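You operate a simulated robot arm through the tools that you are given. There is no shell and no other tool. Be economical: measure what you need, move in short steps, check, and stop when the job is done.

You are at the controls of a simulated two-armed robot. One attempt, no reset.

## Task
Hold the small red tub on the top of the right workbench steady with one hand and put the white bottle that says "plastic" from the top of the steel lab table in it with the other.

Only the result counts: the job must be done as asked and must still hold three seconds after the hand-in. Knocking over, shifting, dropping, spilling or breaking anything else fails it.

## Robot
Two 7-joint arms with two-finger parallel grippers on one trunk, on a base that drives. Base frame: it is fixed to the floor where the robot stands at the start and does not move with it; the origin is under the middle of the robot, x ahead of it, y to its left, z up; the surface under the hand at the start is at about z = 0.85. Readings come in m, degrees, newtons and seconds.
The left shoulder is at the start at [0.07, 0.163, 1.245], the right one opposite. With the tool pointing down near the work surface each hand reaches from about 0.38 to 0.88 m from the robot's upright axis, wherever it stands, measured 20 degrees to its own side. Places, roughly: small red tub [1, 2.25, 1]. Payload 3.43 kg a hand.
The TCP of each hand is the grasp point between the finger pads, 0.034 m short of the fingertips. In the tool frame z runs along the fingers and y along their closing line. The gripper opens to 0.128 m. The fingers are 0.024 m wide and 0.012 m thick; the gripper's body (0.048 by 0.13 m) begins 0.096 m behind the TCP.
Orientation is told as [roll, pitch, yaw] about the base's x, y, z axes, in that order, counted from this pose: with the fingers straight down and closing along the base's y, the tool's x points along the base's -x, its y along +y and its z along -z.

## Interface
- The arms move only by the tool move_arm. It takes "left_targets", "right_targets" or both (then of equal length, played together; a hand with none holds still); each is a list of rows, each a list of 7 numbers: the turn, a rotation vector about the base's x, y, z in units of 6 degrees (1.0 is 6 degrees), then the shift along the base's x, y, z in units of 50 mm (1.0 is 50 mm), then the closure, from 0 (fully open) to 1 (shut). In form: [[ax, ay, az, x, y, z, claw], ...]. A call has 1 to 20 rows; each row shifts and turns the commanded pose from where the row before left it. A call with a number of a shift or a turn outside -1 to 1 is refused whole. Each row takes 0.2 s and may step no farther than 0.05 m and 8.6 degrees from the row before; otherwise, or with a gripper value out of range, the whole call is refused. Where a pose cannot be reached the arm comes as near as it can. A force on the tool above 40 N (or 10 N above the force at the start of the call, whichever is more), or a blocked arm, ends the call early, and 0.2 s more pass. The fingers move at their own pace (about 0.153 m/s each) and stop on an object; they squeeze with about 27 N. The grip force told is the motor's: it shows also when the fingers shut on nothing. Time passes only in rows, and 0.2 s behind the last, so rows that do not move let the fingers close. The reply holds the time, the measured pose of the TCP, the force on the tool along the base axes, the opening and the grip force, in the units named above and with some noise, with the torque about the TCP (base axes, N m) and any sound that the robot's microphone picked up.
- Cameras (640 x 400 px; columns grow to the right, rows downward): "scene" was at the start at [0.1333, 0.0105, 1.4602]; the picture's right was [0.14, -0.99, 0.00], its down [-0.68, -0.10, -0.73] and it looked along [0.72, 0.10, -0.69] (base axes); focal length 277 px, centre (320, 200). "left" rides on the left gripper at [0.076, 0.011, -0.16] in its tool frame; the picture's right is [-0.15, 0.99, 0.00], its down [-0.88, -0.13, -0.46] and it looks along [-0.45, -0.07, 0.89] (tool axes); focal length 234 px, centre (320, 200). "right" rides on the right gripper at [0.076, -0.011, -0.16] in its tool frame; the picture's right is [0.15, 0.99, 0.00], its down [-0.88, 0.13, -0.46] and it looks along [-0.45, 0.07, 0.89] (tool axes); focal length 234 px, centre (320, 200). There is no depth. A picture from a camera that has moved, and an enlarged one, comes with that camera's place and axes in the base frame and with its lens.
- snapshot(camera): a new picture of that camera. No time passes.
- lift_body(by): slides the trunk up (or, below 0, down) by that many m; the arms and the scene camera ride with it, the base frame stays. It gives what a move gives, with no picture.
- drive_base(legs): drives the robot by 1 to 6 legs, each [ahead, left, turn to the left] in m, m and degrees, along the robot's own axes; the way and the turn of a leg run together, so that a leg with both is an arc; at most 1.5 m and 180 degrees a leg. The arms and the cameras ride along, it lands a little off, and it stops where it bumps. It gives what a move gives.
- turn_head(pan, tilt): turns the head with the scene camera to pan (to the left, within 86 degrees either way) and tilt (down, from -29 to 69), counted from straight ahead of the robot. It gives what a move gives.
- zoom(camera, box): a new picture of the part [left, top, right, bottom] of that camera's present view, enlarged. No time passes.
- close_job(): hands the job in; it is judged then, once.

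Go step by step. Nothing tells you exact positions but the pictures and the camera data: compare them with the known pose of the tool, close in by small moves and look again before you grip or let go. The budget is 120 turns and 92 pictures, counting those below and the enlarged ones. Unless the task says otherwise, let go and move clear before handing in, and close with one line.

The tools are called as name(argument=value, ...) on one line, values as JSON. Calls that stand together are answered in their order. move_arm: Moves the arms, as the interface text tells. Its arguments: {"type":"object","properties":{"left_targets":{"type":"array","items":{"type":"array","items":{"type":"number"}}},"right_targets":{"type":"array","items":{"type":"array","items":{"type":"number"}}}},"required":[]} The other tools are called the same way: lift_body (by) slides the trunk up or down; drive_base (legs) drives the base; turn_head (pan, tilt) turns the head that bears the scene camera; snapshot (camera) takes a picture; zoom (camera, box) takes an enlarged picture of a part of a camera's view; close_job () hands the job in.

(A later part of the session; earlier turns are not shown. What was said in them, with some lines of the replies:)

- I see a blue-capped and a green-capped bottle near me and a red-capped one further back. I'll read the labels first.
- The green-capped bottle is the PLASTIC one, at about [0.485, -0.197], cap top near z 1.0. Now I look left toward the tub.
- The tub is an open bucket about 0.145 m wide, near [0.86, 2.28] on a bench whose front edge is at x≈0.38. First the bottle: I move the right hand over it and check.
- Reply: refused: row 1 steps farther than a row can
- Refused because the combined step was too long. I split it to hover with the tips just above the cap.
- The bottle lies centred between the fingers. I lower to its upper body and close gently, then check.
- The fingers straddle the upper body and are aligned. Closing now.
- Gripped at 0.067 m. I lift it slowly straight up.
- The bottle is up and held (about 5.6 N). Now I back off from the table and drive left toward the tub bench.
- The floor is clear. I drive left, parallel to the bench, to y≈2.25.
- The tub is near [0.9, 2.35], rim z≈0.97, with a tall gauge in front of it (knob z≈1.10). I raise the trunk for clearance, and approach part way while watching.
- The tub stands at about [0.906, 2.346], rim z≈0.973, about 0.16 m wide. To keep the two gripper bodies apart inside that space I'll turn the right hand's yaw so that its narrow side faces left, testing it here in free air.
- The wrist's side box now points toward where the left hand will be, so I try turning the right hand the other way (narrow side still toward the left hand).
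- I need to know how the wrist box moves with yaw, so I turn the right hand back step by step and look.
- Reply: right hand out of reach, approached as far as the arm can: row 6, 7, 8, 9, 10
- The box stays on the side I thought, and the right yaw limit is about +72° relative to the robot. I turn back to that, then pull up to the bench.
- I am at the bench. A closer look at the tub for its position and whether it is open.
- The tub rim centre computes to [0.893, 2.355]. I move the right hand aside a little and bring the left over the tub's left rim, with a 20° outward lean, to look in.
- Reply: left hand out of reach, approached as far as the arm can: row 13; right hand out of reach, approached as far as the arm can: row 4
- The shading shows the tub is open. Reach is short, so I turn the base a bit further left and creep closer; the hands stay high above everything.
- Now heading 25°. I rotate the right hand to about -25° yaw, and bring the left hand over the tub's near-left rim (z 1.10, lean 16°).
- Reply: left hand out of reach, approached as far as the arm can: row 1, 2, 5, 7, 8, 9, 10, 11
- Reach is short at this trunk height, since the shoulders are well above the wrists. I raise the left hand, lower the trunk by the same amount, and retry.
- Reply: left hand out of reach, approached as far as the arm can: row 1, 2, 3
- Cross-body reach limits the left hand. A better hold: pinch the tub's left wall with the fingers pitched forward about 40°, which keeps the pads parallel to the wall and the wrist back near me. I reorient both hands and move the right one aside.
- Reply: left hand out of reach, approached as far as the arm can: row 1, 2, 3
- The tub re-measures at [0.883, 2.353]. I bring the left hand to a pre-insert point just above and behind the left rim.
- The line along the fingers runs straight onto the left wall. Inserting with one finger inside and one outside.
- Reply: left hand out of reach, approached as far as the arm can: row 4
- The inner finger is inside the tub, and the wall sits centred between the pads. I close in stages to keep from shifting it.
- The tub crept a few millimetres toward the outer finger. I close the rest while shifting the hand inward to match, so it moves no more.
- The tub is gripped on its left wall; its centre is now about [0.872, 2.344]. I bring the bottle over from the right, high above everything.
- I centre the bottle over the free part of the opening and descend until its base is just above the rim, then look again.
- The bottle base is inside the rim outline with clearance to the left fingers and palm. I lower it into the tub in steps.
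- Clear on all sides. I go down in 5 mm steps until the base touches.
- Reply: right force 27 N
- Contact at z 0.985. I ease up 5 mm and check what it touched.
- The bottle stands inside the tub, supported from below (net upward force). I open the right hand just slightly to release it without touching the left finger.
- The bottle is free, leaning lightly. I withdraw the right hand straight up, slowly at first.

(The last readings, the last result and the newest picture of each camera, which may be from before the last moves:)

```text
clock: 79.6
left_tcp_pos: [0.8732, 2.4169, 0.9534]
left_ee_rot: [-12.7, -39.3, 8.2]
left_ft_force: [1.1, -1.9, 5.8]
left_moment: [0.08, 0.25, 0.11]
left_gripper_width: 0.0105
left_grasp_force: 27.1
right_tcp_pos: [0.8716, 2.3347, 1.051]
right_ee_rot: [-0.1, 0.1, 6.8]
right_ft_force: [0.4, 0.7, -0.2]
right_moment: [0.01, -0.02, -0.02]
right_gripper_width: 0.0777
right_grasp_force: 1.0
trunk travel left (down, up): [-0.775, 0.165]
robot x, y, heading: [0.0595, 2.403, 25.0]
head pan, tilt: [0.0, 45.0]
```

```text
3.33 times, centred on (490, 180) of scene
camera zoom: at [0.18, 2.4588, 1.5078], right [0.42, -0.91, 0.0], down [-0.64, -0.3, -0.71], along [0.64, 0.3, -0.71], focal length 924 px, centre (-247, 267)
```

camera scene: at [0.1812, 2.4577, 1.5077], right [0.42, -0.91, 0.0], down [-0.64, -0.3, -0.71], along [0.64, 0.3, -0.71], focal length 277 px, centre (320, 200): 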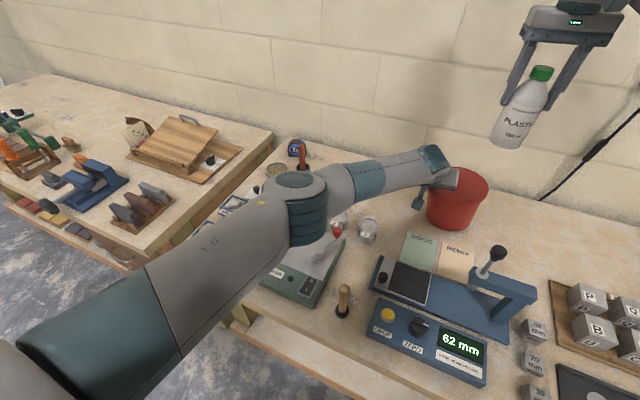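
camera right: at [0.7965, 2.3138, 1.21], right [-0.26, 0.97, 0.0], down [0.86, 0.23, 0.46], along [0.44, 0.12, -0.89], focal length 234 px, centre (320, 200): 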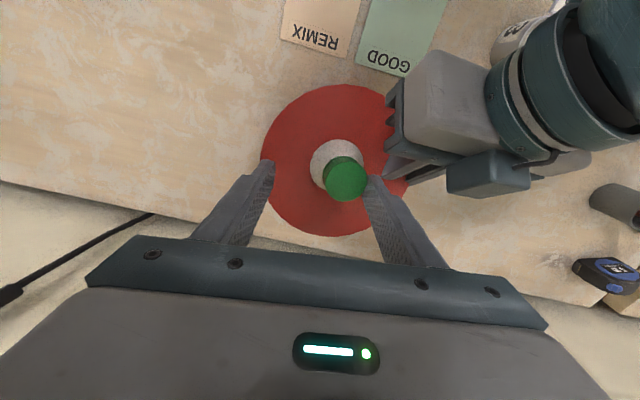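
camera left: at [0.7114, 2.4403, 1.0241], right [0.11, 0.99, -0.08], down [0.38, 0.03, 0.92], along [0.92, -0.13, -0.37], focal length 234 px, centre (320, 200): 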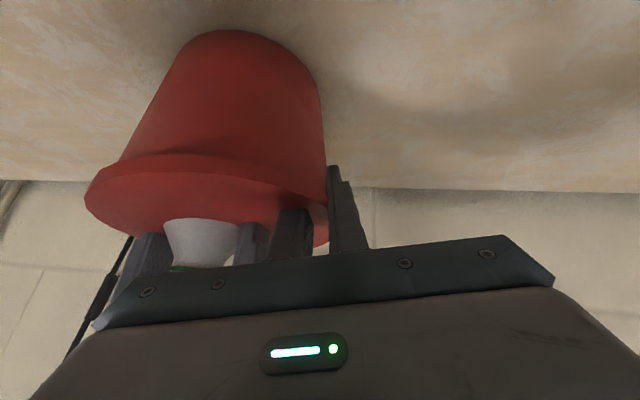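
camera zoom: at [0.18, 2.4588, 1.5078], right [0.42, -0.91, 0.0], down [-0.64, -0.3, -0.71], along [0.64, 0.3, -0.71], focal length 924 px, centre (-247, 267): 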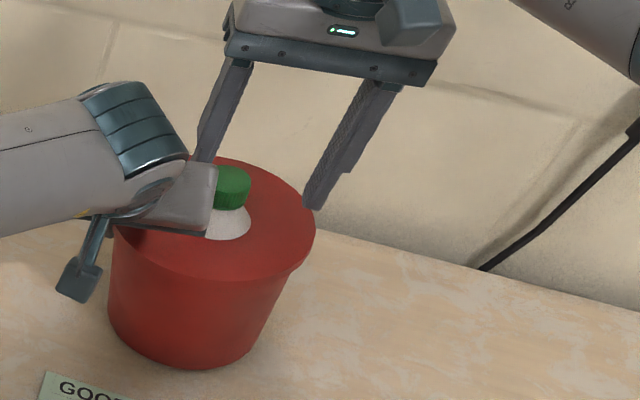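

The bottle is in the tub, resting against the left finger. I lift the right hand fully clear and move it aside.

move_arm(right_targets=[[0, 0, 0, 0, 0, 0.7, 0.4], [0, 0, 0, 0, 0, 0.8, 0.4], [0, 0, 0, 0, 0, 0.8, 0.4], [0, 0, 0, 0, 0, 0.8, 0.4], [0, 0, 0, 0, -0.8, 0.3, 0.4], [0, 0, 0, 0, -0.9, 0, 0.4], [0, 0, 0, 0, -0.9, 0, 0.4], [0, 0, 0, 0, -0.9, 0, 0.4], [0, 0, 0, 0, 0, 0, 0.4]])

snapshot(camera="right")

snapshot(camera="left")

zoom(camera="scene", box=[420, 120, 560, 240])

```text
clock: 81.6
left_tcp_pos: [0.8734, 2.4161, 0.9543]
left_ee_rot: [-13.1, -39.2, 8.3]
left_ft_force: [-0.4, -2.4, 5.1]
left_moment: [-0.11, 0.34, 0.05]
left_gripper_width: 0.0106
left_grasp_force: 27.3
right_tcp_pos: [0.8711, 2.1591, 1.2194]
right_ee_rot: [-0.1, 0.1, 6.9]
right_ft_force: [0.3, 0.1, 0.2]
right_moment: [-0.02, 0.02, 0.01]
right_gripper_width: 0.0769
right_grasp_force: 0.0
trunk travel left (down, up): [-0.775, 0.165]
robot x, y, heading: [0.0621, 2.4073, 24.9]
head pan, tilt: [0.0, 45.0]
```

```text
27 pictures are left
camera right: at [0.7964, 2.138, 1.3791], right [-0.26, 0.96, 0.0], down [0.86, 0.24, 0.45], along [0.44, 0.12, -0.89], focal length 234 px, centre (320, 200)
```

right: 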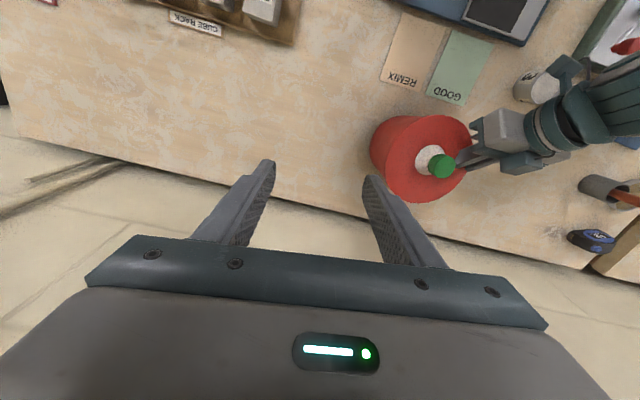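

```text
26 pictures are left
camera left: at [0.7119, 2.4411, 1.0237], right [0.11, 0.99, -0.08], down [0.38, 0.03, 0.92], along [0.92, -0.14, -0.37], focal length 234 px, centre (320, 200)
```

left: 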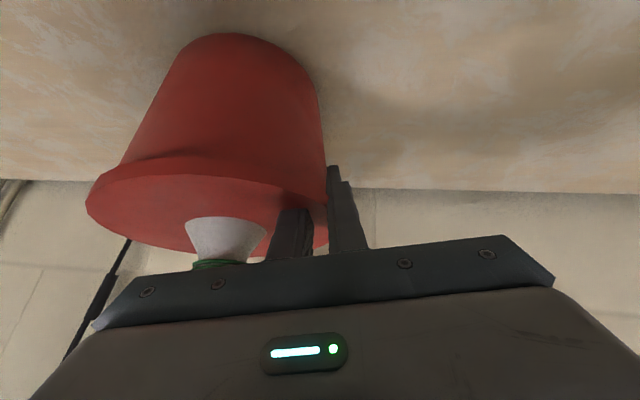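

```text
3.33 times, centred on (490, 180) of scene
camera zoom: at [0.1801, 2.4604, 1.5077], right [0.42, -0.91, 0.0], down [-0.64, -0.3, -0.71], along [0.64, 0.3, -0.71], focal length 924 px, centre (-247, 267)
```

zoom: 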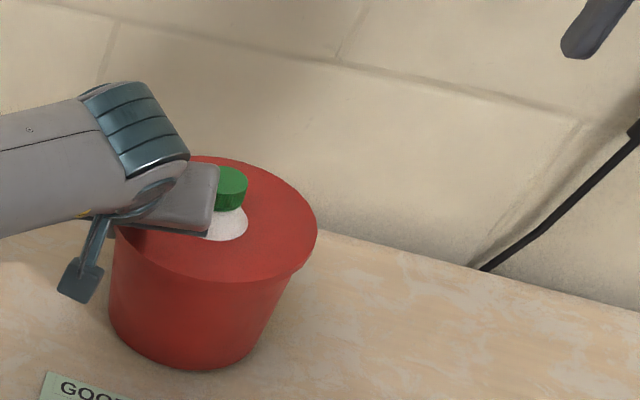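

Now the left hand: open just a few millimetres and slide back out along the finger direction.

move_arm(left_targets=[[0, 0, 0, 0, 0, 0, 0.92], [0, 0, 0, 0, 0, 0, 0.87], [0, 0, 0, 0, 0, 0, 0.84], [0, 0, 0, 0, 0, 0, 0.84]])

snapshot(camera="left")

zoom(camera="scene", box=[420, 120, 560, 240])

```text
clock: 82.6
left_tcp_pos: [0.8736, 2.4158, 0.953]
left_ee_rot: [-12.9, -39.2, 8.3]
left_ft_force: [1.2, -1.6, 1.2]
left_moment: [0.08, 0.07, 0.09]
left_gripper_width: 0.0217
left_grasp_force: 1.5
right_tcp_pos: [0.872, 2.156, 1.2195]
right_ee_rot: [0.0, 0.0, 6.7]
right_ft_force: [0.3, 0.2, 0.5]
right_moment: [0.0, 0.0, -0.01]
right_gripper_width: 0.0768
right_grasp_force: 0.0
trunk travel left (down, up): [-0.775, 0.165]
robot x, y, heading: [0.0564, 2.4031, 24.8]
head pan, tilt: [0.0, 45.0]
```

```text
24 pictures are left
camera left: at [0.7125, 2.4404, 1.0231], right [0.11, 0.99, -0.08], down [0.38, 0.03, 0.92], along [0.92, -0.13, -0.38], focal length 234 px, centre (320, 200)
```

left: 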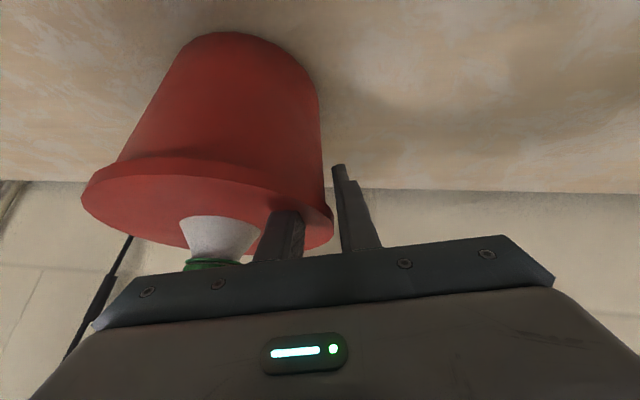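

```text
3.33 times, centred on (490, 180) of scene
camera zoom: at [0.1808, 2.4586, 1.5077], right [0.42, -0.91, 0.0], down [-0.64, -0.3, -0.71], along [0.64, 0.3, -0.71], focal length 924 px, centre (-247, 267)
```

zoom: 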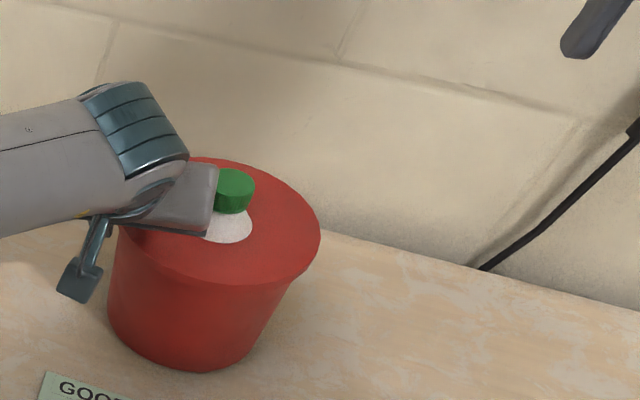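

Forces are low. Withdrawing the left hand along the finger axis.

move_arm(left_targets=[[0, 0, 0, -0.192, 0.02, 0.227, 0.84], [0, 0, 0, -0.256, 0.03, 0.303, 0.84], [0, 0, 0, -0.32, 0.04, 0.38, 0.84], [0, 0, 0, -0.32, 0.06, 0.38, 0.84], [0, 0, 0, -0.32, 0.06, 0.38, 0.84], [0, 0, 0, -0.32, 0.1, 0.5, 0.84], [0, 0, 0, -0.3, 0.2, 0.6, 0.84], [0, 0, 0, 0, 0, 0, 0.84]])

zoom(camera="scene", box=[400, 100, 560, 240])

snapshot(camera="left")

```text
clock: 84.4
left_tcp_pos: [0.774, 2.4437, 1.0929]
left_ee_rot: [-12.8, -39.2, 8.4]
left_ft_force: [0.1, -0.4, -0.2]
left_moment: [-0.01, 0.02, -0.01]
left_gripper_width: 0.0203
left_grasp_force: 0.1
right_tcp_pos: [0.8717, 2.1589, 1.2187]
right_ee_rot: [0.0, 0.0, 6.7]
right_ft_force: [0.9, -0.2, 0.0]
right_moment: [0.01, 0.04, -0.05]
right_gripper_width: 0.0768
right_grasp_force: 0.1
trunk travel left (down, up): [-0.775, 0.165]
robot x, y, heading: [0.0586, 2.4066, 24.9]
head pan, tilt: [0.0, 45.0]
```

```text
2.86 times, centred on (480, 170) of scene
camera zoom: at [0.1814, 2.4585, 1.5076], right [0.42, -0.91, 0.0], down [-0.64, -0.3, -0.71], along [0.64, 0.3, -0.71], focal length 792 px, centre (-137, 286)
```

zoom: 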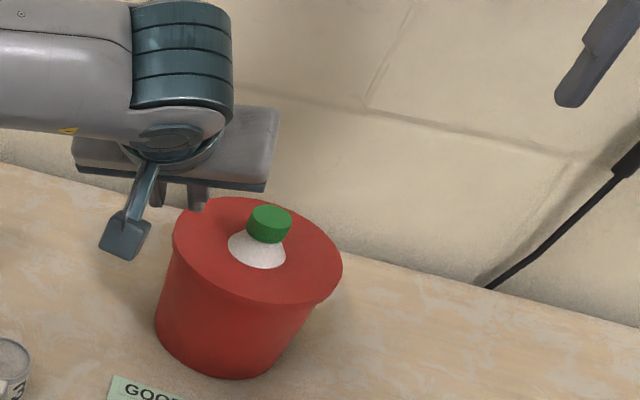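

```text
21 pictures are left
camera left: at [0.6132, 2.4669, 1.1621], right [0.11, 0.99, -0.08], down [0.38, 0.03, 0.92], along [0.92, -0.13, -0.38], focal length 234 px, centre (320, 200)
```

left: 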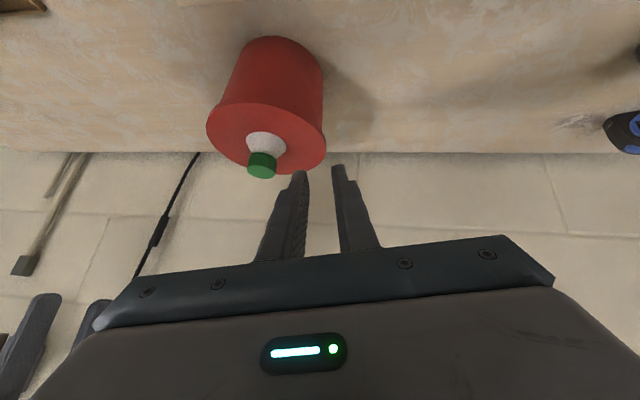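

The bottle stands upright in the tub and both hands are off it. I raise the left hand further and take a last overall look.

move_arm(left_targets=[[0, 0, 0, -0.2, 0.5, 0.7, 0.84], [0, 0, 0, -0.2, 0.5, 0.7, 0.84], [0, 0, 0, 0, 0, 0, 0.84]])

snapshot(camera="scene")

```text
clock: 85.2
left_tcp_pos: [0.754, 2.4917, 1.1608]
left_ee_rot: [-12.8, -39.2, 8.1]
left_ft_force: [-0.3, 0.1, 0.1]
left_moment: [0.04, 0.03, 0.03]
left_gripper_width: 0.0204
left_grasp_force: 0.1
right_tcp_pos: [0.8714, 2.1583, 1.2184]
right_ee_rot: [0.0, 0.1, 6.7]
right_ft_force: [0.2, 0.5, -0.6]
right_moment: [-0.03, 0.02, -0.02]
right_gripper_width: 0.0767
right_grasp_force: 0.0
trunk travel left (down, up): [-0.775, 0.165]
robot x, y, heading: [0.0611, 2.4066, 25.0]
head pan, tilt: [0.0, 45.0]
```

```text
20 pictures are left
camera scene: at [0.1818, 2.4579, 1.5076], right [0.42, -0.91, 0.0], down [-0.64, -0.3, -0.71], along [0.64, 0.3, -0.71], focal length 277 px, centre (320, 200)
```

scene: 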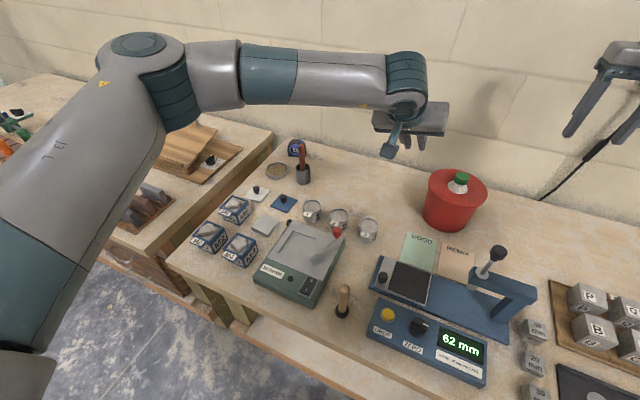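

The bottle is upright in the tub, everything else on the bench looks undisturbed and both hands are clear, so I hand in.

close_job()

```text
The job is handed in.
```

The white "PLASTIC" bottle stands upright in the small red tub; the left hand held the tub while the right hand placed the bottle, though the tub crept up to about 1 cm as I took hold of it.
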